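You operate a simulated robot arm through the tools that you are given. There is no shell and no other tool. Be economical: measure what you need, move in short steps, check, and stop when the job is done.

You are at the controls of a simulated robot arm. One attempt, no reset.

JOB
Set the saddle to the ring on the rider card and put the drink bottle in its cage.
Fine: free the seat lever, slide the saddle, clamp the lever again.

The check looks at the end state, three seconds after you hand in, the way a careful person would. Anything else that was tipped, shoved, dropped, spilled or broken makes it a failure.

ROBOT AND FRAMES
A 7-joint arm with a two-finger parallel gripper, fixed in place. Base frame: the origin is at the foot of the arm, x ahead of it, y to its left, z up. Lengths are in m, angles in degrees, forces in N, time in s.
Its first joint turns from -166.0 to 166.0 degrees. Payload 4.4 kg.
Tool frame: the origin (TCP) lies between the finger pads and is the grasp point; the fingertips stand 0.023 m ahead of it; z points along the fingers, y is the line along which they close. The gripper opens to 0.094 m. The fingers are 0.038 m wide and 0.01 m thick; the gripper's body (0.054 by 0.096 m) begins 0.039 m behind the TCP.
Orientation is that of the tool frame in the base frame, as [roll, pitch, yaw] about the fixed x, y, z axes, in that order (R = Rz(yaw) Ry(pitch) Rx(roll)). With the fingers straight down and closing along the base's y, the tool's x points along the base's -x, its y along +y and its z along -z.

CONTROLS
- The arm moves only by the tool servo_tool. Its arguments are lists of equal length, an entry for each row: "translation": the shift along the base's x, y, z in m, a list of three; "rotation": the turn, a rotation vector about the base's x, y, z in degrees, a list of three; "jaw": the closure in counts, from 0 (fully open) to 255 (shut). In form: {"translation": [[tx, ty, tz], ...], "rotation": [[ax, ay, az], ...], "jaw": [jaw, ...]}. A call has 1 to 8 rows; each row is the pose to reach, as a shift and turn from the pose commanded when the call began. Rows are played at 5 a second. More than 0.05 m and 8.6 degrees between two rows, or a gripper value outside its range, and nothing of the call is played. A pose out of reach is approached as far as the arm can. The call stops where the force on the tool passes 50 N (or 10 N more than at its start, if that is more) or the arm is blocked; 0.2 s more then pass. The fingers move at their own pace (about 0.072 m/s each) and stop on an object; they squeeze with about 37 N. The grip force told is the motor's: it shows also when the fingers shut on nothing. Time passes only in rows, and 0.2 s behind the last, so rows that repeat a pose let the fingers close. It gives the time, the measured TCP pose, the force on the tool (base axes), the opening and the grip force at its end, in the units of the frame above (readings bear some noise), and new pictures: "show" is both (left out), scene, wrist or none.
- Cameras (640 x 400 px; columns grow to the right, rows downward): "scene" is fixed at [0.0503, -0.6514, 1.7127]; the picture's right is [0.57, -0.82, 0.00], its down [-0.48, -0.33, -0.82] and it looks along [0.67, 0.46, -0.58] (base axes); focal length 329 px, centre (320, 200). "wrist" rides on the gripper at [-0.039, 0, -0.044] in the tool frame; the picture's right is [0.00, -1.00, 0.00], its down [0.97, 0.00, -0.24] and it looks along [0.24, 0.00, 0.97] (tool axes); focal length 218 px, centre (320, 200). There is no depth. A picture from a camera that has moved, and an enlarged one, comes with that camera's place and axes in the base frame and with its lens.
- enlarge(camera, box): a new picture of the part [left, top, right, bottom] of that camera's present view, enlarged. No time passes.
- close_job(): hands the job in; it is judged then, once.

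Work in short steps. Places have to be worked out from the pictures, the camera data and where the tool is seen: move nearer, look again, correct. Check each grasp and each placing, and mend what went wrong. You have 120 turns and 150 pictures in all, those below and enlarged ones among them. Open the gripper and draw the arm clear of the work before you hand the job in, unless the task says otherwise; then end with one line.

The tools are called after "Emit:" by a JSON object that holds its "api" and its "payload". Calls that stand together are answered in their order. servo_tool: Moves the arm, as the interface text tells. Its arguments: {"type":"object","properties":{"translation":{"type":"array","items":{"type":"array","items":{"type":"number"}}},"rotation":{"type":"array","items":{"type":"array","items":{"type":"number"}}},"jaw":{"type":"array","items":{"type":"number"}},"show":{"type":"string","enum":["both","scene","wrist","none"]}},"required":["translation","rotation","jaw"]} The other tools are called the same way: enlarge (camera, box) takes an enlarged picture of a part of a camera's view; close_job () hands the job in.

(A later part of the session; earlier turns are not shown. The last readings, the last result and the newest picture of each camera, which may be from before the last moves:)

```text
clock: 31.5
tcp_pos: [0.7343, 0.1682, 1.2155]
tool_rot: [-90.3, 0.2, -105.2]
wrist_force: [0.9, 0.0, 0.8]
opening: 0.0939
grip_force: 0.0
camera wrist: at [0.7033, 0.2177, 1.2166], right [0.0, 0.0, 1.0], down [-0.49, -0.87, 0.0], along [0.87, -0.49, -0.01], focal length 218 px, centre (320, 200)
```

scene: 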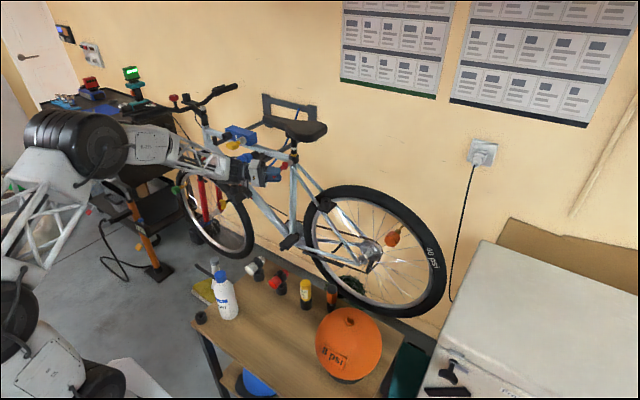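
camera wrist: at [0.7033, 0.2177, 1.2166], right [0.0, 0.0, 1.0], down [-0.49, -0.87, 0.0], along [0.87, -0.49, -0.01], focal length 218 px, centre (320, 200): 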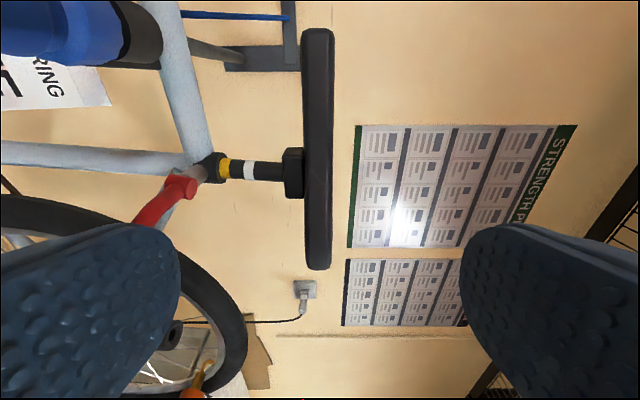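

Saddle spans z≈1.199–1.229, and the clamp block spans y≈0.084–0.150. I go to y≈0.19 and advance over the nose.

Emit:
{"api": "servo_tool", "payload": {"translation": [[0.03, 0.02, 0], [0.07, 0.025, 0], [0.11, 0.025, 0], [0.15, 0.025, 0], [0.185, 0.025, 0], [0.205, 0.025, 0], [0.22, 0.025, 0], [0.22, 0.025, 0]], "rotation": [[0, 0, 0], [0, 0, 0], [0, 0, 0], [0, 0, 0], [0, 0, 0], [0, 0, 0], [0, 0, 0], [0, 0, 0]], "jaw": [0, 0, 0, 40, 40, 40, 40, 40], "show": "both"}}

```text
clock: 33.3
tcp_pos: [0.9545, 0.1922, 1.2151]
tool_rot: [-90.4, 0.1, -105.3]
wrist_force: [1.0, -0.2, -0.5]
opening: 0.0793
grip_force: 0.1
camera wrist: at [0.9228, 0.2426, 1.2168], right [0.0, 0.0, 1.0], down [-0.49, -0.87, 0.0], along [0.87, -0.49, -0.01], focal length 218 px, centre (320, 200)
```

scene: 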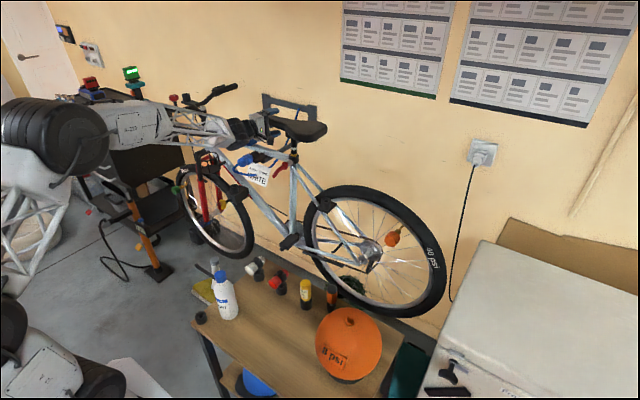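
wrist: 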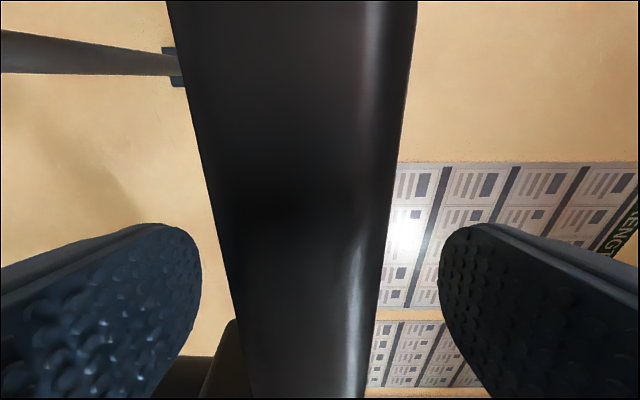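

The nose is between the fingers, about 2 mm low of centre. Lower 2 mm and close.

Emit:
{"api": "servo_tool", "payload": {"translation": [[0.0, 0, -0.0025], [0.0, 0, -0.0025], [0, 0, -0.0025], [0, 0, -0.0025], [0, 0, -0.0025]], "rotation": [[0, 0, 0], [0, 0, 0], [0, 0, 0], [0, 0, 0], [0, 0, 0]], "jaw": [80, 130, 255, 255, 255], "show": "wrist"}}

Emit:
{"api": "enlarge", "payload": {"camera": "scene", "box": [256, 110, 336, 160]}}

```text
clock: 34.5
tcp_pos: [0.9539, 0.192, 1.2126]
tool_rot: [-90.4, 0.1, -105.3]
wrist_force: [0.7, 0.0, -4.8]
opening: 0.034
grip_force: 45.3
camera wrist: at [0.9229, 0.2425, 1.2136], right [0.0, 0.0, 1.0], down [-0.49, -0.87, 0.0], along [0.87, -0.49, -0.01], focal length 218 px, centre (320, 200)
```

wrist: 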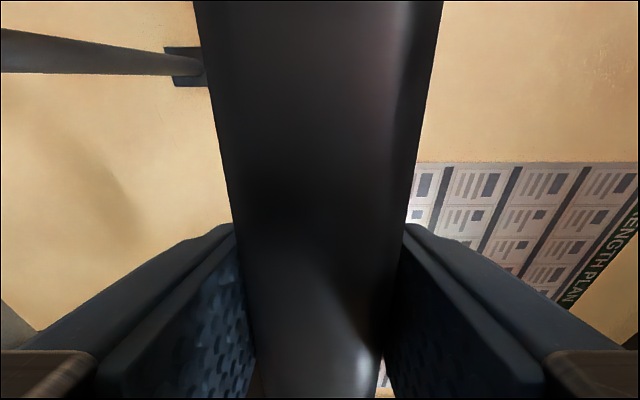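

```text
8.00 times, centred on (296, 135) of scene
camera zoom: at [0.0503, -0.6514, 1.7127], right [0.57, -0.82, 0.0], down [-0.48, -0.33, -0.82], along [0.67, 0.46, -0.58], focal length 2635 px, centre (512, 720)
```

zoom: 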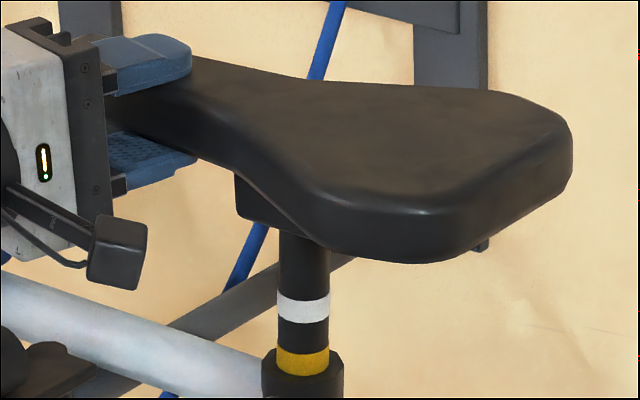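

Saddle held firmly (opening 0.034). I slide it down 12 mm along the post axis first, to check it moves freely.

Emit:
{"api": "servo_tool", "payload": {"translation": [[0, 0.0003, -0.004], [0, 0.0006, -0.008], [0, 0.001, -0.012], [0, 0.001, -0.012]], "rotation": [[0, 0, 0], [0, 0, 0], [0, 0, 0], [0, 0, 0]], "jaw": [255, 255, 255, 255], "show": "none"}}

Emit:
{"api": "enlarge", "payload": {"camera": "scene", "box": [256, 110, 336, 160]}}

```text
clock: 35.5
tcp_pos: [0.9539, 0.1935, 1.1995]
tool_rot: [-90.2, 0.1, -105.2]
wrist_force: [-3.0, 4.9, 2.9]
opening: 0.0339
grip_force: 44.8
```

```text
8.00 times, centred on (296, 135) of scene
camera zoom: at [0.0503, -0.6514, 1.7127], right [0.57, -0.82, 0.0], down [-0.48, -0.33, -0.82], along [0.67, 0.46, -0.58], focal length 2635 px, centre (512, 720)
```

zoom: 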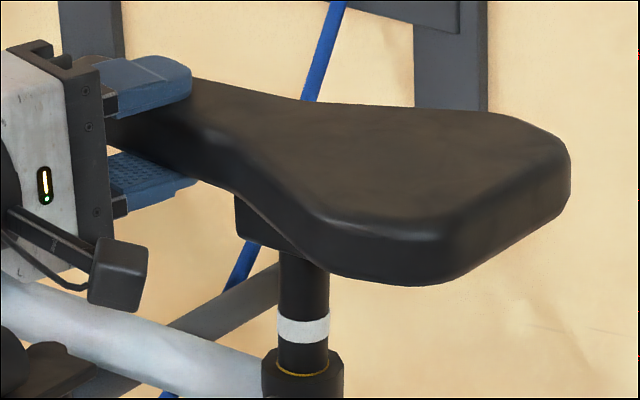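

It slides freely with little force (21 px for 13 mm). The rings are 54 px apart, so ~20 mm remain; I go 16 mm then check.

Emit:
{"api": "servo_tool", "payload": {"translation": [[0, 0.0003, -0.004], [0, 0.0006, -0.008], [0, 0.001, -0.012], [0, 0.0013, -0.016], [0, 0.0013, -0.016]], "rotation": [[0, 0, 0], [0, 0, 0], [0, 0, 0], [0, 0, 0], [0, 0, 0]], "jaw": [255, 255, 255, 255, 255], "show": "none"}}

Emit:
{"api": "enlarge", "payload": {"camera": "scene", "box": [272, 120, 320, 150]}}

```text
clock: 36.7
tcp_pos: [0.9541, 0.1943, 1.1834]
tool_rot: [-90.3, 0.2, -105.2]
wrist_force: [14.7, 11.6, 2.8]
opening: 0.0337
grip_force: 44.6
```

```text
13.33 times, centred on (296, 135) of scene
camera zoom: at [0.0503, -0.6514, 1.7127], right [0.57, -0.82, 0.0], down [-0.48, -0.33, -0.82], along [0.67, 0.46, -0.58], focal length 4391 px, centre (640, 1067)
```

zoom: 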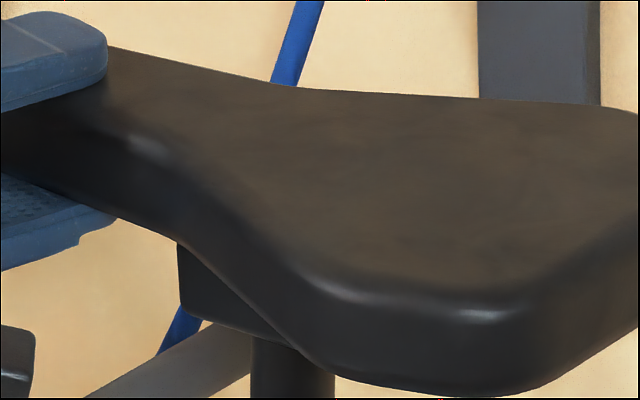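

Emit:
{"api": "enlarge", "payload": {"camera": "scene", "box": [272, 140, 320, 170]}}

```text
13.33 times, centred on (296, 155) of scene
camera zoom: at [0.0503, -0.6514, 1.7127], right [0.57, -0.82, 0.0], down [-0.48, -0.33, -0.82], along [0.67, 0.46, -0.58], focal length 4391 px, centre (640, 800)
```

zoom: 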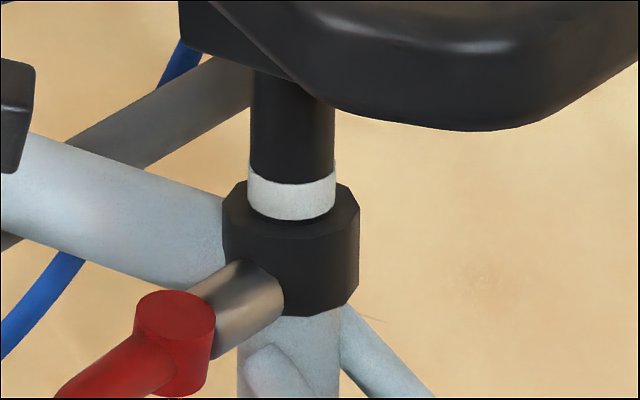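

White band is ~2 mm above where the yellow band sat on the lip. I lower 2.5 mm more.

Emit:
{"api": "servo_tool", "payload": {"translation": [[0, 0.0002, -0.0025], [0, 0.0002, -0.0025], [0, 0.0002, -0.0025]], "rotation": [[0, 0, 0], [0, 0, 0], [0, 0, 0]], "jaw": [255, 255, 255], "show": "none"}}

Emit:
{"api": "enlarge", "payload": {"camera": "scene", "box": [280, 145, 312, 165]}}

```text
clock: 37.5
tcp_pos: [0.9544, 0.1963, 1.1814]
tool_rot: [-90.2, 0.0, -105.2]
wrist_force: [22.5, 10.6, 3.2]
opening: 0.0342
grip_force: 45.1
```

```text
16.00 times, centred on (296, 155) of scene
camera zoom: at [0.0503, -0.6514, 1.7127], right [0.57, -0.82, 0.0], down [-0.48, -0.33, -0.82], along [0.67, 0.46, -0.58], focal length 5269 px, centre (704, 920)
```

zoom: 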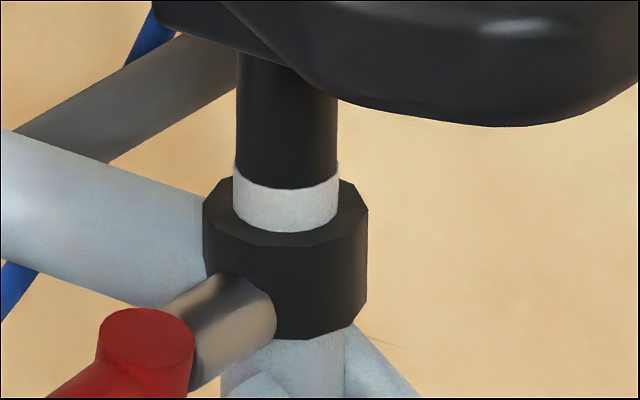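

The white band now sits on the lip exactly as yellow did. I open the jaw and check that it stays.

Emit:
{"api": "servo_tool", "payload": {"translation": [[0, 0, 0], [0, 0, 0], [0, 0, 0]], "rotation": [[0, 0, 0], [0, 0, 0], [0, 0, 0]], "jaw": [180, 100, 40], "show": "wrist"}}

Emit:
{"api": "enlarge", "payload": {"camera": "scene", "box": [256, 120, 336, 170]}}

```text
clock: 38.3
tcp_pos: [0.9527, 0.1964, 1.1816]
tool_rot: [-90.3, 0.1, -105.3]
wrist_force: [-0.3, 0.1, -0.4]
opening: 0.0789
grip_force: 0.1
camera wrist: at [0.9226, 0.2445, 1.1835], right [0.0, 0.0, 1.0], down [-0.49, -0.87, 0.0], along [0.87, -0.49, -0.01], focal length 218 px, centre (320, 200)
```

wrist: 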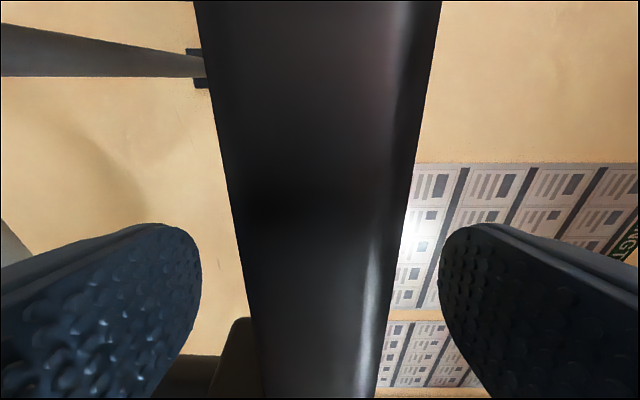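

```text
8.00 times, centred on (296, 145) of scene
camera zoom: at [0.0503, -0.6514, 1.7127], right [0.57, -0.82, 0.0], down [-0.48, -0.33, -0.82], along [0.67, 0.46, -0.58], focal length 2635 px, centre (512, 640)
```

zoom: 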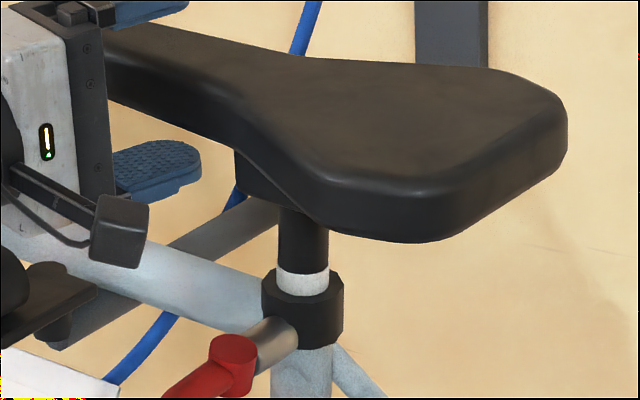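

It stays at the white ring. Now back straight off and roll the tool back so the fingers close along y, for pushing the lever closed while staying clear of the coupler and its cable.

Emit:
{"api": "servo_tool", "payload": {"translation": [[-0.04, 0, 0], [-0.08, 0, 0], [-0.12, 0, 0], [-0.16, 0, 0], [-0.2, 0, 0]], "rotation": [[0, 0, 0], [0, 0, 0], [0, 0, 0], [0, 0, 0], [0, 0, 0]], "jaw": [20, 0, 0, 0, 0], "show": "none"}}

Emit:
{"api": "servo_tool", "payload": {"translation": [[0, -0.01, 0], [0, -0.02, 0], [0, -0.03, 0], [0, -0.04, 0], [0, -0.05, 0], [0, -0.06, 0], [0, -0.07, 0], [0, -0.08, 0]], "rotation": [[8, 0, 0], [16, 0, 0], [24, 0, 0], [32, 0, 0], [40, 0, 0], [48, 0, 0], [56, 0, 0], [64, 0, 0]], "jaw": [0, 0, 0, 0, 0, 0, 0, 0], "show": "none"}}

Emit:
{"api": "servo_tool", "payload": {"translation": [[0, -0.01, -0.01], [0, -0.015, -0.02], [0, -0.015, -0.035], [0, -0.015, -0.05], [0, -0.015, -0.05]], "rotation": [[8, 0, 0], [16, 0, 0], [24, 0, 0], [26, 0, 0], [26, 0, 0]], "jaw": [0, 0, 0, 0, 0], "show": "both"}}

```text
clock: 39.5
tcp_pos: [0.7533, 0.196, 1.1818]
tool_rot: [-90.3, 0.0, -105.2]
wrist_force: [0.2, 0.3, -0.2]
opening: 0.0939
grip_force: 0.0
```

```text
clock: 41.3
tcp_pos: [0.7539, 0.1155, 1.1804]
tool_rot: [-118.9, 60.4, -122.1]
wrist_force: [-0.1, 0.7, 0.1]
opening: 0.0938
grip_force: 0.0
```

```text
clock: 42.5
tcp_pos: [0.7546, 0.0985, 1.1311]
tool_rot: [179.1, 74.8, 179.3]
wrist_force: [-0.3, 0.4, 0.7]
opening: 0.0939
grip_force: 0.1
camera wrist: at [0.7232, 0.0998, 1.1817], right [0.0, -1.0, 0.0], down [-0.49, 0.0, -0.87], along [0.87, 0.01, -0.49], focal length 218 px, centre (320, 200)
```

scene: 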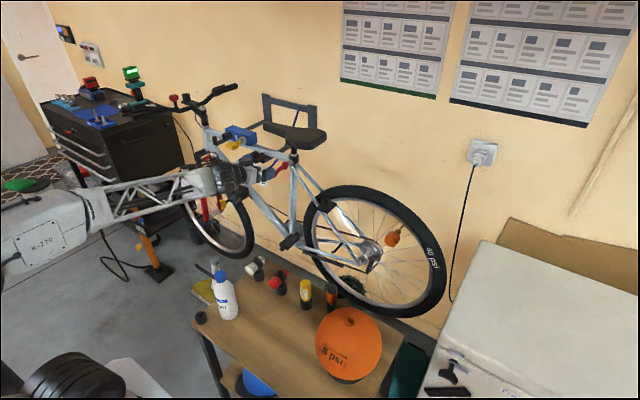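
wrist: 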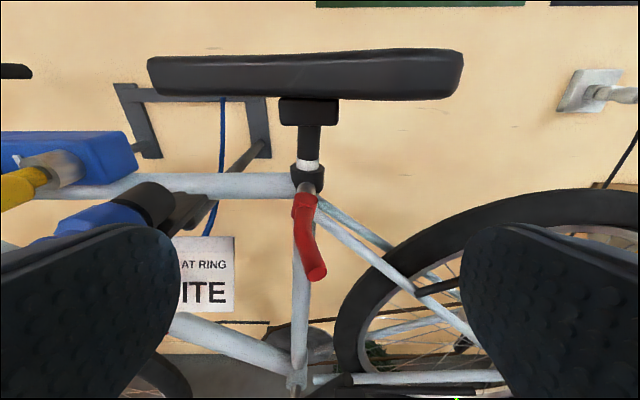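

The lever points at the camera, between the two fingers' planes. I lower to its height and advance with open jaws so it lies between the fingers.

Emit:
{"api": "servo_tool", "payload": {"translation": [[0, 0, -0.03], [0, 0, -0.06], [0.03, 0, -0.064], [0.06, 0, -0.064], [0.085, 0, -0.064], [0.085, 0, -0.064]], "rotation": [[0, 0, 0], [0, 0, 0], [0, 0, 0], [0, 0, 0], [0, 0, 0], [0, 0, 0]], "jaw": [0, 0, 0, 0, 0, 0], "show": "both"}}

```text
clock: 43.9
tcp_pos: [0.8399, 0.1004, 1.0672]
tool_rot: [179.3, 74.8, 179.5]
wrist_force: [-0.4, -0.6, -0.7]
opening: 0.0941
grip_force: 0.0
camera wrist: at [0.8084, 0.1002, 1.1181], right [0.0, -1.0, 0.0], down [-0.49, 0.0, -0.87], along [0.87, 0.0, -0.49], focal length 218 px, centre (320, 200)
```

scene: 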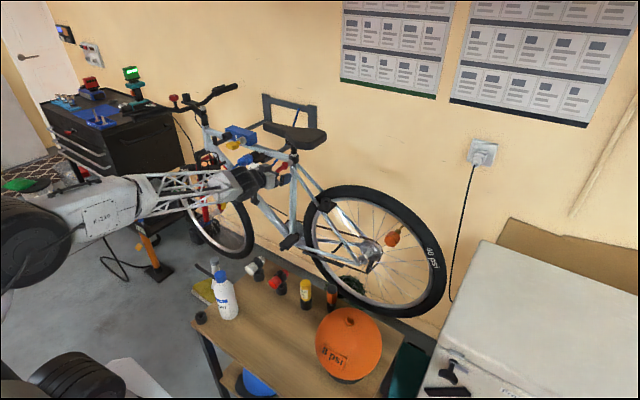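
wrist: 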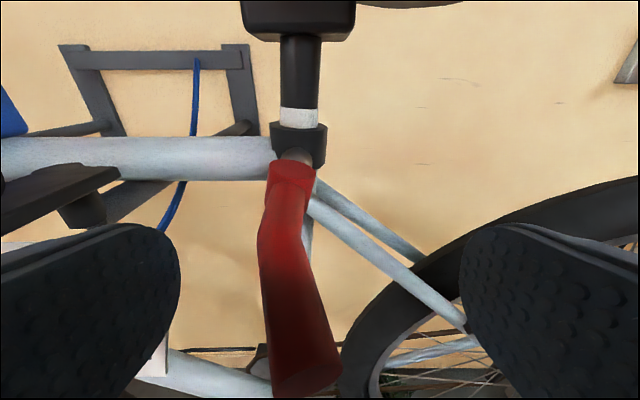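

Lever lies between the fingers. Now sweep −y so the left finger pushes it toward closed, advancing slightly.

Emit:
{"api": "servo_tool", "payload": {"translation": [[0, -0.018, 0], [0, -0.03, 0], [0.002, -0.04, 0], [0.006, -0.05, -0.001], [0.01, -0.06, -0.002], [0.015, -0.07, -0.004], [0.02, -0.078, -0.005]], "rotation": [[0, 0, 0], [0, 0, 0], [0, 0, 0], [0, 0, 0], [0, 0, 0], [0, 0, 0], [0, 0, 0]], "jaw": [0, 0, 0, 0, 0, 0, 0], "show": "both"}}

```text
clock: 45.5
tcp_pos: [0.8591, 0.0295, 1.064]
tool_rot: [179.8, 74.6, 179.4]
wrist_force: [-0.5, 0.0, -0.8]
opening: 0.0939
grip_force: 0.0
out of reach, approached as far as the arm can: row 7
camera wrist: at [0.8282, 0.0298, 1.1153], right [-0.01, -1.0, 0.0], down [-0.49, 0.0, -0.87], along [0.87, -0.01, -0.49], focal length 218 px, centre (320, 200)
```

scene: 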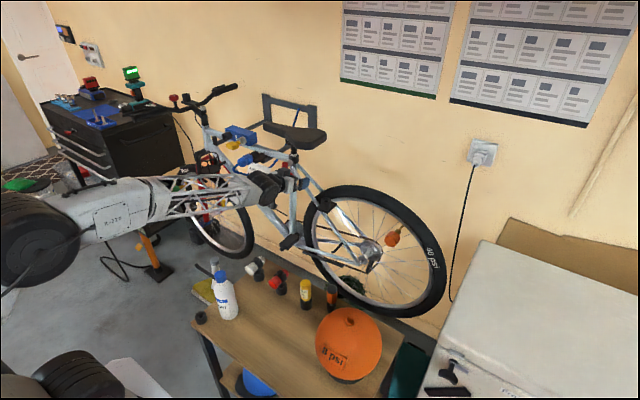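
wrist: 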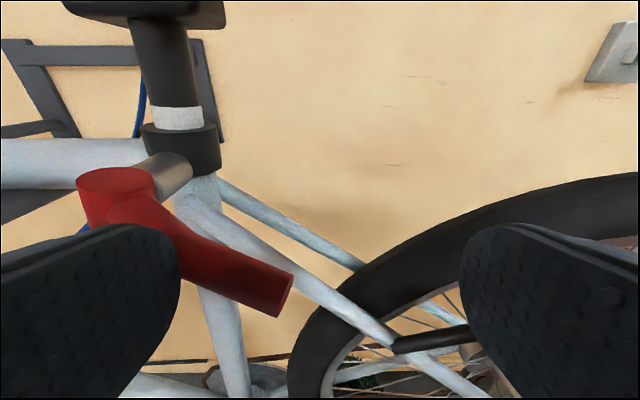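

Lever is now ~30° from closed with no load. I back off, close the fingers and push its end straight +x.

Emit:
{"api": "servo_tool", "payload": {"translation": [[-0.03, 0.0, 0], [-0.06, 0.01, 0], [-0.07, 0.02, -0.005], [-0.07, 0.02, -0.006], [-0.07, 0.02, -0.006]], "rotation": [[0, 0, 0], [0, 0, 0], [0, 0, 0], [0, 0, 0], [0, 0, 0]], "jaw": [0, 100, 255, 255, 255], "show": "wrist"}}

```text
clock: 46.7
tcp_pos: [0.7882, 0.0491, 1.0586]
tool_rot: [179.3, 74.8, 179.5]
wrist_force: [0.1, 0.9, 0.5]
opening: 0.0001
grip_force: 36.9
camera wrist: at [0.7577, 0.0493, 1.1096], right [0.0, -1.0, 0.0], down [-0.49, 0.0, -0.87], along [0.87, 0.0, -0.49], focal length 218 px, centre (320, 200)
```

wrist: 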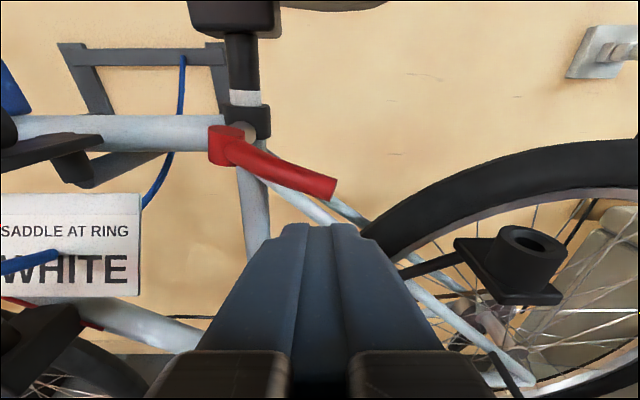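

Push +x toward closed, in steps with the force limit guarding.

Emit:
{"api": "servo_tool", "payload": {"translation": [[0.02, 0.002, 0], [0.04, 0.002, 0], [0.055, 0.002, 0], [0.065, 0.001, 0], [0.075, 0.0, 0], [0.083, 0, 0], [0.09, 0, 0]], "rotation": [[0, 0, 0], [0, 0, 0], [0, 0, 0], [0, 0, 0], [0, 0, 0], [0, 0, 0], [0, 0, 0]], "jaw": [255, 255, 255, 255, 255, 255, 255], "show": "wrist"}}

```text
clock: 48.3
tcp_pos: [0.879, 0.0502, 1.0588]
tool_rot: [179.3, 74.7, 179.5]
wrist_force: [-19.6, -2.5, 0.4]
opening: 0.0
grip_force: 36.6
camera wrist: at [0.848, 0.0493, 1.1093], right [0.0, -1.0, 0.0], down [-0.49, 0.0, -0.87], along [0.87, 0.0, -0.49], focal length 218 px, centre (320, 200)
```

wrist: 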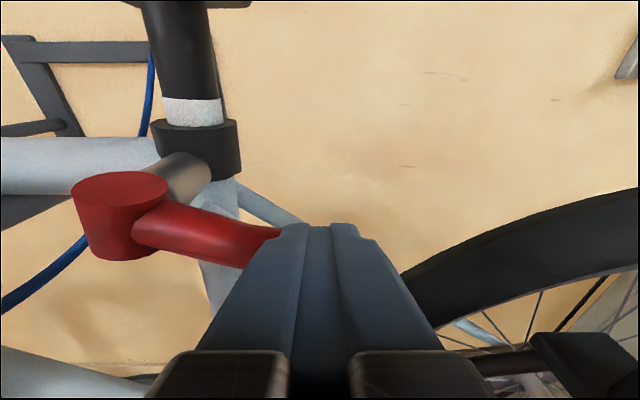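

Moving with 20 N. I keep pressing +x until it stops firmly.

Emit:
{"api": "servo_tool", "payload": {"translation": [[0.003, 0, 0], [0.006, 0, 0], [0.009, 0, 0], [0.012, 0, 0], [0.015, 0, 0], [0.018, 0, 0]], "rotation": [[0, 0, 0], [0, 0, 0], [0, 0, 0], [0, 0, 0], [0, 0, 0], [0, 0, 0]], "jaw": [255, 255, 255, 255, 255, 255], "show": "wrist"}}

```text
clock: 48.7
tcp_pos: [0.8813, 0.05, 1.0586]
tool_rot: [179.5, 74.7, 179.7]
wrist_force: [-46.6, -5.7, 7.6]
opening: 0.0
grip_force: 36.7
stopped in row 1: the force on the tool passed its limit (the readings are from after the stop); the commanded pose is now the measured one
camera wrist: at [0.8491, 0.0492, 1.1094], right [0.0, -1.0, 0.0], down [-0.49, 0.0, -0.87], along [0.87, 0.0, -0.49], focal length 218 px, centre (320, 200)
```

wrist: 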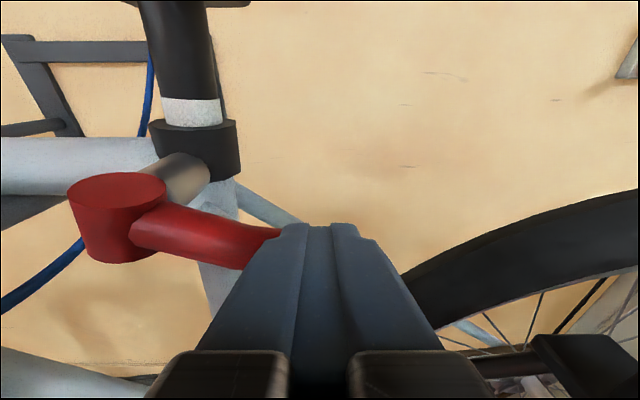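

Firm stop (>50 N) where the closed lever should be. I back off and compare with the starting view.

Emit:
{"api": "servo_tool", "payload": {"translation": [[-0.04, 0, 0], [-0.09, 0, 0], [-0.135, 0, 0.03], [-0.18, 0, 0.05], [-0.22, 0, 0.07], [-0.25, 0, 0.09]], "rotation": [[0, 0, 0], [0, 0, 0], [0, 0, 0], [0, 0, 0], [0, 0, 0], [0, 0, 0]], "jaw": [255, 255, 200, 100, 0, 0], "show": "wrist"}}

Emit:
{"api": "enlarge", "payload": {"camera": "scene", "box": [240, 110, 352, 180]}}

```text
refused: row 3 steps farther than a row can; nothing moved
```

```text
5.71 times, centred on (296, 145) of scene
camera zoom: at [0.0503, -0.6514, 1.7127], right [0.57, -0.82, 0.0], down [-0.48, -0.33, -0.82], along [0.67, 0.46, -0.58], focal length 1882 px, centre (457, 514)
```

zoom: 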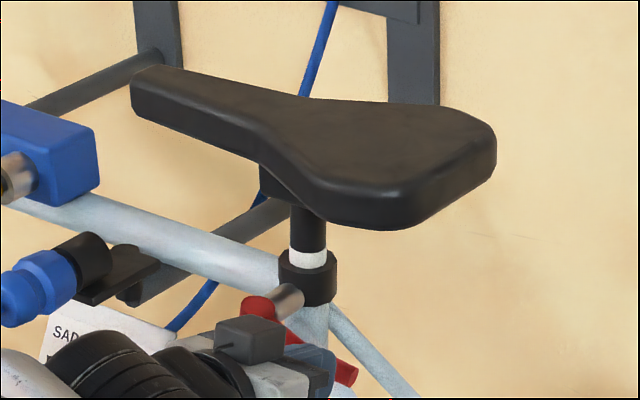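

Step was too large; retry with smaller steps.

Emit:
{"api": "servo_tool", "payload": {"translation": [[-0.04, 0, 0], [-0.08, 0, 0], [-0.12, 0, 0.02], [-0.16, 0, 0.04], [-0.2, 0, 0.06], [-0.24, 0, 0.08], [-0.24, 0, 0.08]], "rotation": [[0, 0, 0], [0, 0, 0], [0, 0, 0], [0, 0, 0], [0, 0, 0], [0, 0, 0], [0, 0, 0]], "jaw": [255, 255, 200, 100, 0, 0, 0], "show": "wrist"}}

Emit:
{"api": "enlarge", "payload": {"camera": "scene", "box": [240, 110, 352, 180]}}

```text
clock: 50.3
tcp_pos: [0.6387, 0.0498, 1.1385]
tool_rot: [179.3, 74.6, 179.6]
wrist_force: [0.3, 0.0, 0.5]
opening: 0.0939
grip_force: 0.0
camera wrist: at [0.6089, 0.0492, 1.189], right [0.0, -1.0, 0.0], down [-0.49, 0.0, -0.87], along [0.87, 0.0, -0.49], focal length 218 px, centre (320, 200)
```

wrist: 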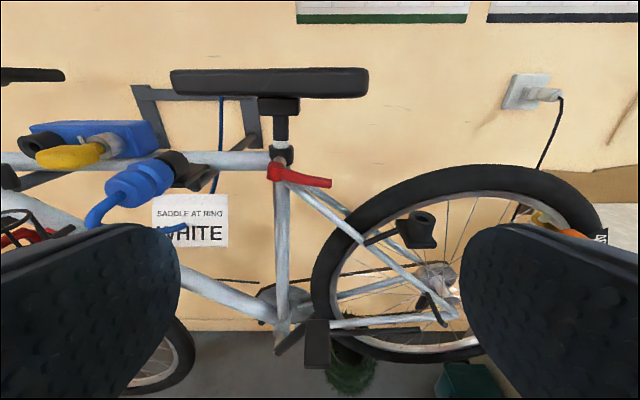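

```text
5.71 times, centred on (296, 145) of scene
camera zoom: at [0.0503, -0.6514, 1.7127], right [0.57, -0.82, 0.0], down [-0.48, -0.33, -0.82], along [0.67, 0.46, -0.58], focal length 1882 px, centre (457, 514)
```

zoom: 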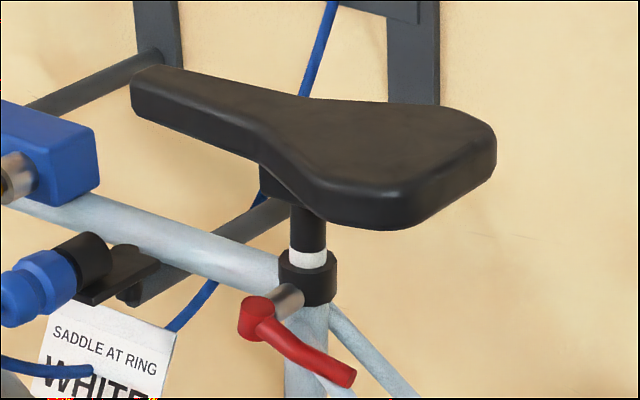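

Emit:
{"api": "enlarge", "payload": {"camera": "scene", "box": [220, 80, 350, 200]}}

Emit:
{"api": "enlarge", "payload": {"camera": "scene", "box": [160, 130, 256, 190]}}

```text
3.33 times, centred on (285, 140) of scene
camera zoom: at [0.0503, -0.6514, 1.7127], right [0.57, -0.82, 0.0], down [-0.48, -0.33, -0.82], along [0.67, 0.46, -0.58], focal length 1098 px, centre (437, 400)
```

zoom: 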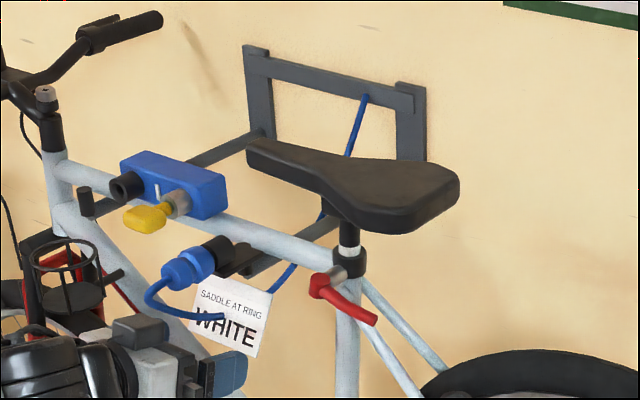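

```text
6.67 times, centred on (208, 160) of scene
camera zoom: at [0.0503, -0.6514, 1.7127], right [0.57, -0.82, 0.0], down [-0.48, -0.33, -0.82], along [0.67, 0.46, -0.58], focal length 2196 px, centre (1067, 467)
```

zoom: 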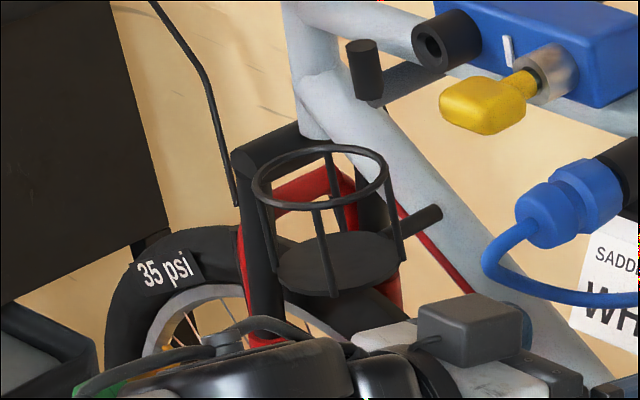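

The lever matches its starting closed pose and the saddle is at white. Now the bottle: the cage is at about (0.835, 0.49, ring z≈1.03). I turn toward it for a better look.

Emit:
{"api": "servo_tool", "payload": {"translation": [[-0.02, 0.03, 0.01], [-0.04, 0.06, 0.02], [-0.06, 0.09, 0.03], [-0.08, 0.12, 0.04], [-0.08, 0.15, 0.05], [-0.08, 0.18, 0.06], [-0.08, 0.21, 0.06], [-0.08, 0.21, 0.06]], "rotation": [[0, 0, 5], [0, 0, 10], [0, 0, 15], [0, 0, 20], [0, 0, 25], [0, 0, 30], [0, 0, 35], [0, 0, 35]], "jaw": [0, 0, 0, 0, 0, 0, 0, 0], "show": "both"}}

```text
clock: 52.1
tcp_pos: [0.5619, 0.261, 1.198]
tool_rot: [179.4, 74.7, -145.3]
wrist_force: [0.1, -0.6, 0.0]
opening: 0.0941
grip_force: 0.2
camera wrist: at [0.5354, 0.2415, 1.249], right [0.58, -0.82, 0.0], down [-0.4, -0.28, -0.87], along [0.71, 0.5, -0.49], focal length 218 px, centre (320, 200)
```

scene: 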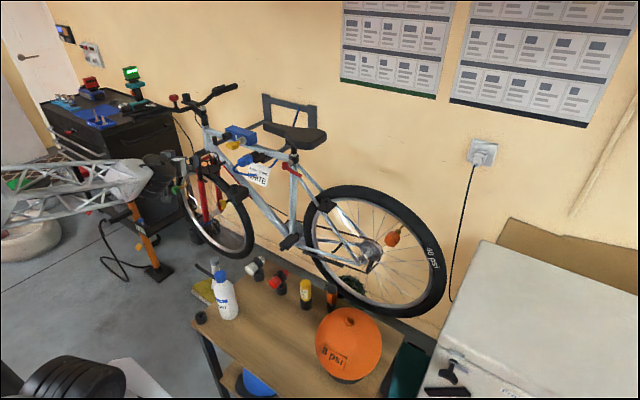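
wrist: 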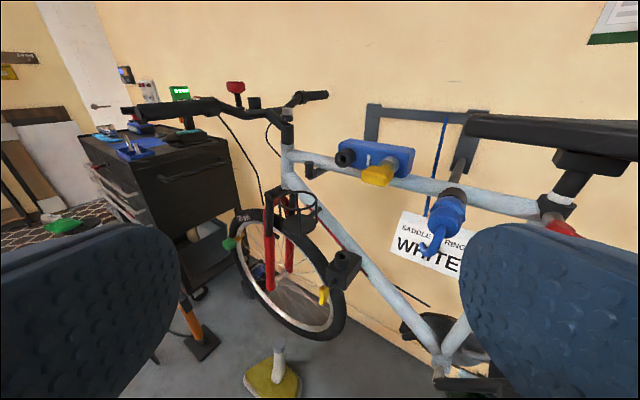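

Emit:
{"api": "enlarge", "payload": {"camera": "wrist", "box": [220, 160, 380, 260]}}

Emit:
{"api": "enlarge", "payload": {"camera": "scene", "box": [160, 80, 272, 200]}}

```text
4.00 times, centred on (300, 210) of wrist
camera zoom: at [0.5354, 0.2415, 1.249], right [0.58, -0.82, 0.0], down [-0.4, -0.28, -0.87], along [0.71, 0.5, -0.49], focal length 873 px, centre (400, 160)
```

zoom: 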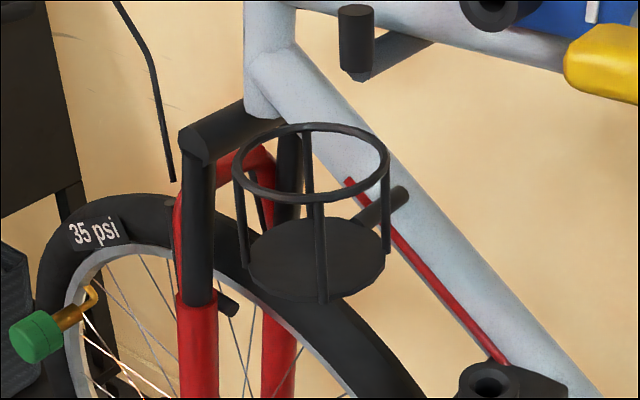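

```text
3.33 times, centred on (216, 140) of scene
camera zoom: at [0.0503, -0.6514, 1.7127], right [0.57, -0.82, 0.0], down [-0.48, -0.33, -0.82], along [0.67, 0.46, -0.58], focal length 1098 px, centre (667, 400)
```

zoom: 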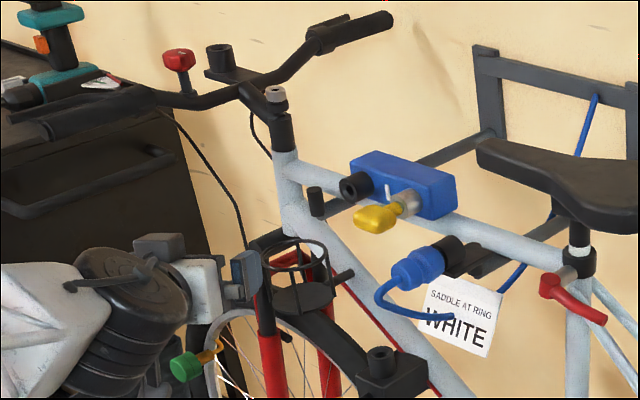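

Cage fixed well: ring centre ≈ (0.853, 0.527, 1.008), base ≈ 0.946. Handlebar at y≈0.63, z≈1.21. Now I turn toward the bottle on the table to locate it.

Emit:
{"api": "servo_tool", "payload": {"translation": [[-0.02, -0.01, 0], [-0.04, -0.02, 0], [-0.06, -0.03, 0], [-0.08, -0.04, -0.01], [-0.1, -0.05, -0.02], [-0.12, -0.06, -0.03], [-0.14, -0.07, -0.04], [-0.16, -0.08, -0.05]], "rotation": [[0, 0, -8], [0, 0, -16], [0, 0, -24], [0, 0, -32], [0, 0, -40], [0, 0, -48], [0, 0, -56], [0, 0, -64]], "jaw": [0, 0, 0, 0, 0, 0, 0, 0], "show": "both"}}

```text
clock: 53.9
tcp_pos: [0.402, 0.1809, 1.1468]
tool_rot: [179.2, 74.7, 150.3]
wrist_force: [-1.1, -0.2, 0.3]
opening: 0.0939
grip_force: 0.1
out of reach, approached as far as the arm can: row 2
camera wrist: at [0.3743, 0.1953, 1.1983], right [-0.48, -0.88, 0.0], down [-0.43, 0.24, -0.87], along [0.77, -0.42, -0.49], focal length 218 px, centre (320, 200)
```

scene: 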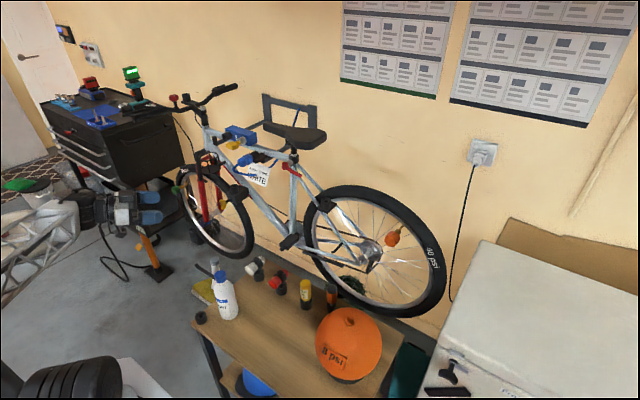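
wrist: 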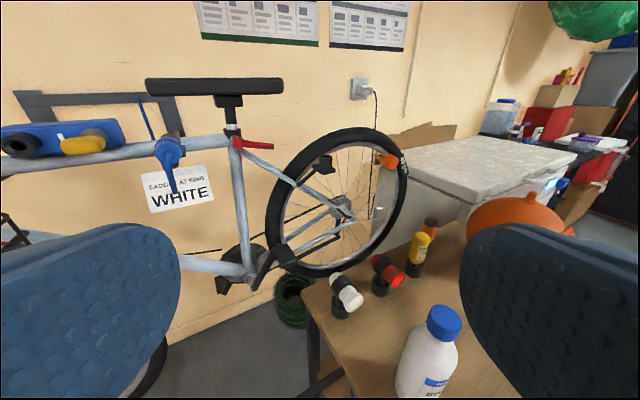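

Cap at about (0.44, −0.005, 0.945). I turn further and come nearer and lower for an approach from the base-left side.

Emit:
{"api": "servo_tool", "payload": {"translation": [[-0.02, -0.01, -0.02], [-0.04, -0.02, -0.05], [-0.05, -0.03, -0.08], [-0.06, -0.035, -0.11], [-0.065, -0.04, -0.14], [-0.07, -0.045, -0.16], [-0.07, -0.045, -0.16]], "rotation": [[0, 0, -7], [0, 0, -14], [0, 0, -21], [0, 0, -21], [0, 0, -21], [0, 0, -21], [0, 0, -21]], "jaw": [0, 0, 0, 0, 0, 0, 0], "show": "both"}}

```text
clock: 55.5
tcp_pos: [0.3321, 0.1339, 0.9889]
tool_rot: [179.3, 74.7, 129.4]
wrist_force: [0.7, -0.4, 0.3]
opening: 0.0938
grip_force: 0.1
camera wrist: at [0.3112, 0.158, 1.0387], right [-0.76, -0.65, 0.0], down [-0.31, 0.37, -0.87], along [0.56, -0.67, -0.49], focal length 218 px, centre (320, 200)
```

scene: 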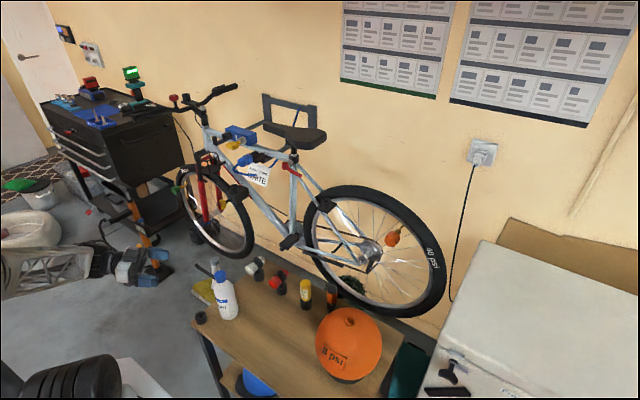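
wrist: 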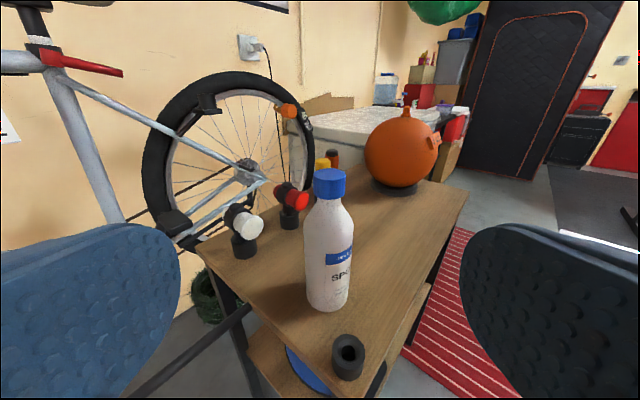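

Emit:
{"api": "enlarge", "payload": {"camera": "wrist", "box": [208, 150, 432, 290]}}

Emit:
{"api": "enlarge", "payload": {"camera": "wrist", "box": [240, 240, 400, 340]}}

```text
2.86 times, centred on (320, 220) of wrist
camera zoom: at [0.3112, 0.158, 1.0387], right [-0.76, -0.65, 0.0], down [-0.31, 0.37, -0.87], along [0.56, -0.67, -0.49], focal length 624 px, centre (320, 143)
```

zoom: 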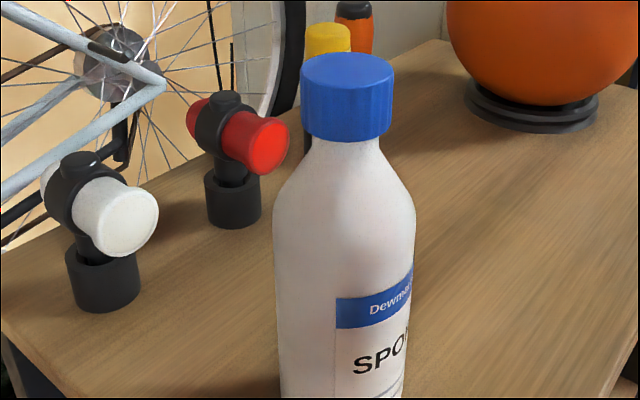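

```text
4.00 times, centred on (320, 290) of wrist
camera zoom: at [0.3112, 0.158, 1.0387], right [-0.76, -0.65, 0.0], down [-0.31, 0.37, -0.87], along [0.56, -0.67, -0.49], focal length 873 px, centre (320, -160)
```

zoom: 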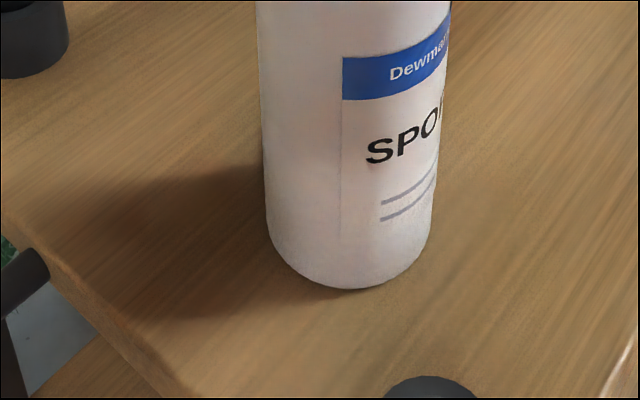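

Bottle axis at (0.431, 0.000), height 0.76–0.957, body ~0.057 wide. I line up behind it and lower to z≈0.875.

Emit:
{"api": "servo_tool", "payload": {"translation": [[-0.0075, -0.006, -0.03], [-0.0075, -0.006, -0.07], [-0.0075, -0.006, -0.114], [0.01, -0.028, -0.114], [0.0285, -0.0495, -0.114], [0.0285, -0.0495, -0.114]], "rotation": [[0, 0, 0], [0, 0, 0], [0, 0, 0], [0, 0, 0], [0, 0, 0], [0, 0, 0]], "jaw": [0, 0, 0, 0, 0, 0], "show": "both"}}

```text
clock: 56.9
tcp_pos: [0.3592, 0.0854, 0.875]
tool_rot: [179.4, 74.7, 129.6]
wrist_force: [0.8, 0.0, -0.5]
opening: 0.0939
grip_force: 0.1
camera wrist: at [0.3394, 0.1093, 0.9259], right [-0.76, -0.65, 0.0], down [-0.31, 0.37, -0.87], along [0.56, -0.67, -0.49], focal length 218 px, centre (320, 200)
```

scene: 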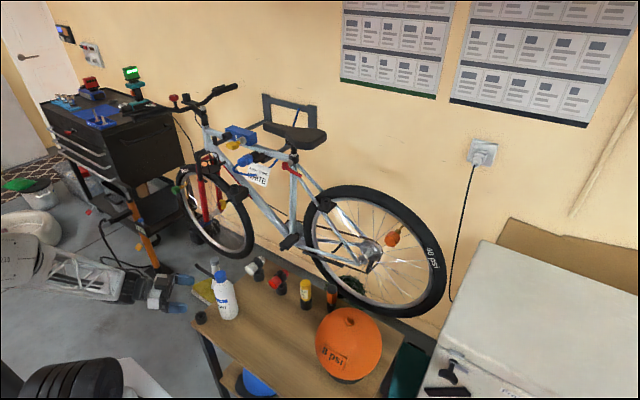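
wrist: 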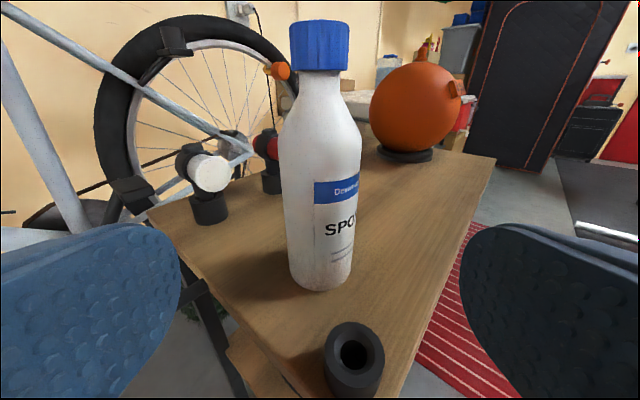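

Centred. Advance 105 mm along the tool direction (over the low black holder) and stop just short of the axis.

Emit:
{"api": "servo_tool", "payload": {"translation": [[0.02, -0.024, 0], [0.04, -0.048, 0], [0.055, -0.066, 0], [0.067, -0.0805, 0], [0.067, -0.0805, 0]], "rotation": [[0, 0, 0], [0, 0, 0], [0, 0, 0], [0, 0, 0], [0, 0, 0]], "jaw": [0, 0, 0, 0, 0], "show": "wrist"}}

```text
clock: 58.1
tcp_pos: [0.4266, 0.0041, 0.874]
tool_rot: [179.3, 74.8, 129.6]
wrist_force: [0.1, -0.7, -0.1]
opening: 0.0938
grip_force: 0.1
camera wrist: at [0.4065, 0.0282, 0.925], right [-0.76, -0.65, 0.0], down [-0.31, 0.37, -0.87], along [0.56, -0.67, -0.49], focal length 218 px, centre (320, 200)
```

wrist: 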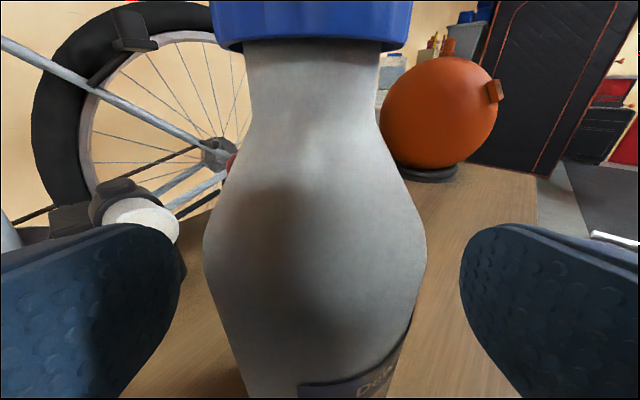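

Bottle is centred between the fingers with clearance. Close gently and check.

Emit:
{"api": "servo_tool", "payload": {"translation": [[0, 0, 0], [0, 0, 0], [0, 0, 0], [0, 0, 0]], "rotation": [[0, 0, 0], [0, 0, 0], [0, 0, 0], [0, 0, 0]], "jaw": [60, 90, 255, 255], "show": "wrist"}}

```text
clock: 59.1
tcp_pos: [0.4265, 0.0043, 0.8748]
tool_rot: [179.3, 74.6, 129.6]
wrist_force: [-0.3, 0.0, 1.7]
opening: 0.0586
grip_force: 37.7
camera wrist: at [0.4064, 0.0284, 0.925], right [-0.76, -0.65, 0.0], down [-0.31, 0.37, -0.87], along [0.56, -0.67, -0.49], focal length 218 px, centre (320, 200)
```

wrist: 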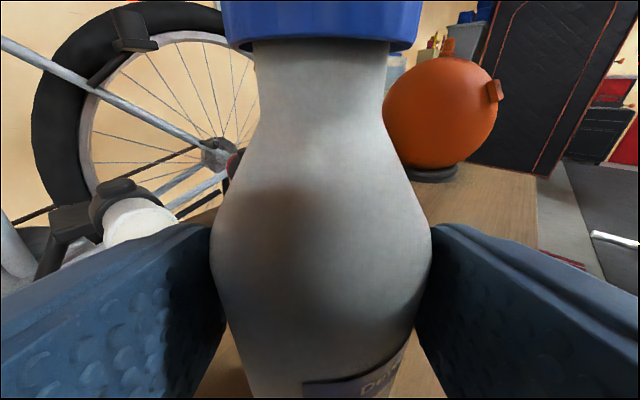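

Held (opening 0.0586). Lift straight up.

Emit:
{"api": "servo_tool", "payload": {"translation": [[0, 0, 0.02], [0, 0, 0.05], [0, 0, 0.09], [-0.01, 0.01, 0.13], [-0.02, 0.02, 0.17], [-0.03, 0.03, 0.21], [-0.04, 0.04, 0.25], [-0.04, 0.04, 0.265]], "rotation": [[0, 0, 0], [0, 0, 0], [0, 0, 0], [0, 0, 0], [0, 0, 0], [0, 0, 0], [0, 0, 0], [0, 0, 0]], "jaw": [255, 255, 255, 255, 255, 255, 255, 255], "show": "both"}}

```text
clock: 60.9
tcp_pos: [0.3873, 0.045, 1.14]
tool_rot: [179.5, 74.6, 129.7]
wrist_force: [0.6, 0.0, -2.9]
opening: 0.0582
grip_force: 36.6
camera wrist: at [0.367, 0.0692, 1.1904], right [-0.76, -0.65, 0.0], down [-0.31, 0.37, -0.87], along [0.56, -0.67, -0.49], focal length 218 px, centre (320, 200)
```

scene: 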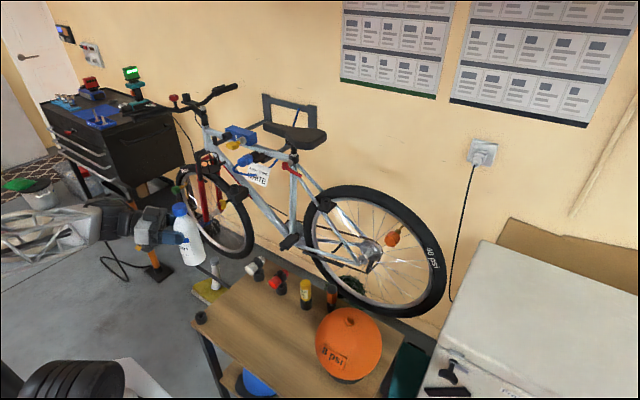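
wrist: 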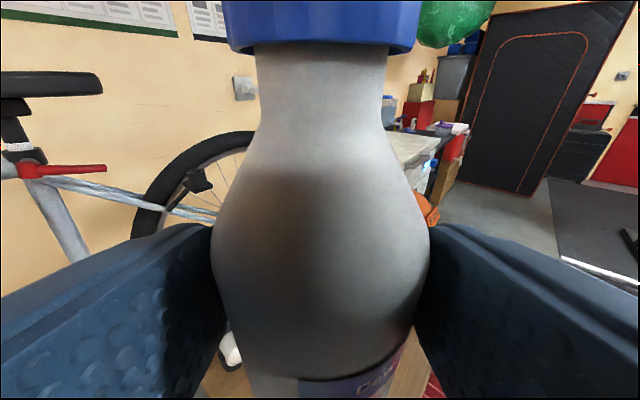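

Lifted cleanly. Turn toward the cage while moving across the free space in front of the bike.

Emit:
{"api": "servo_tool", "payload": {"translation": [[0.01, 0.015, 0], [0.02, 0.035, 0], [0.03, 0.06, 0], [0.045, 0.085, 0], [0.06, 0.11, 0], [0.075, 0.135, 0.01], [0.09, 0.16, 0.01], [0.105, 0.185, 0.01]], "rotation": [[0, 0, 8], [0, 0, 16], [0, 0, 24], [0, 0, 32], [0, 0, 40], [0, 0, 48], [0, 0, 56], [0, 0, 64]], "jaw": [255, 255, 255, 255, 255, 255, 255, 255], "show": "none"}}

Emit:
{"api": "servo_tool", "payload": {"translation": [[0.015, 0.025, 0], [0.03, 0.05, 0], [0.045, 0.075, 0], [0.06, 0.1, 0], [0.08, 0.125, 0], [0.1, 0.145, 0], [0.1, 0.145, 0]], "rotation": [[0, 0, 4], [0, 0, 8], [0, 0, 12], [0, 0, 14], [0, 0, 14], [0, 0, 14], [0, 0, 14]], "jaw": [255, 255, 255, 255, 255, 255, 255], "show": "both"}}

```text
clock: 62.7
tcp_pos: [0.4934, 0.2302, 1.1495]
tool_rot: [179.5, 74.7, -166.1]
wrist_force: [0.3, -0.3, -2.0]
opening: 0.0582
grip_force: 36.8
```

```text
clock: 64.3
tcp_pos: [0.5909, 0.3753, 1.1484]
tool_rot: [179.2, 74.7, -152.5]
wrist_force: [-0.3, -0.1, -2.4]
opening: 0.0582
grip_force: 37.5
camera wrist: at [0.5636, 0.3591, 1.1989], right [0.47, -0.88, 0.0], down [-0.43, -0.23, -0.87], along [0.77, 0.41, -0.49], focal length 218 px, centre (320, 200)
```

scene: 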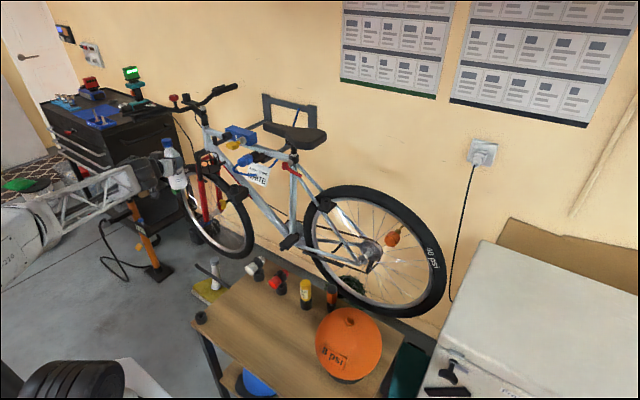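
wrist: 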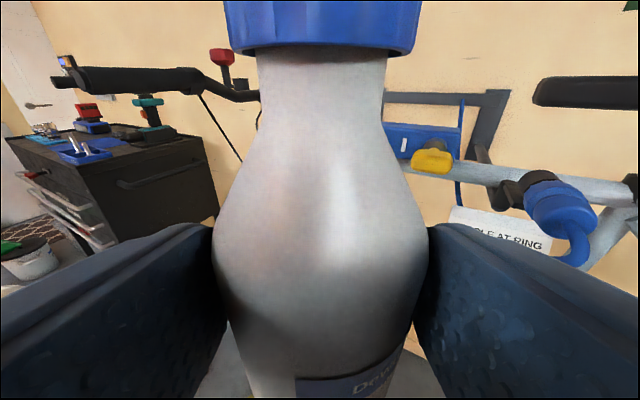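

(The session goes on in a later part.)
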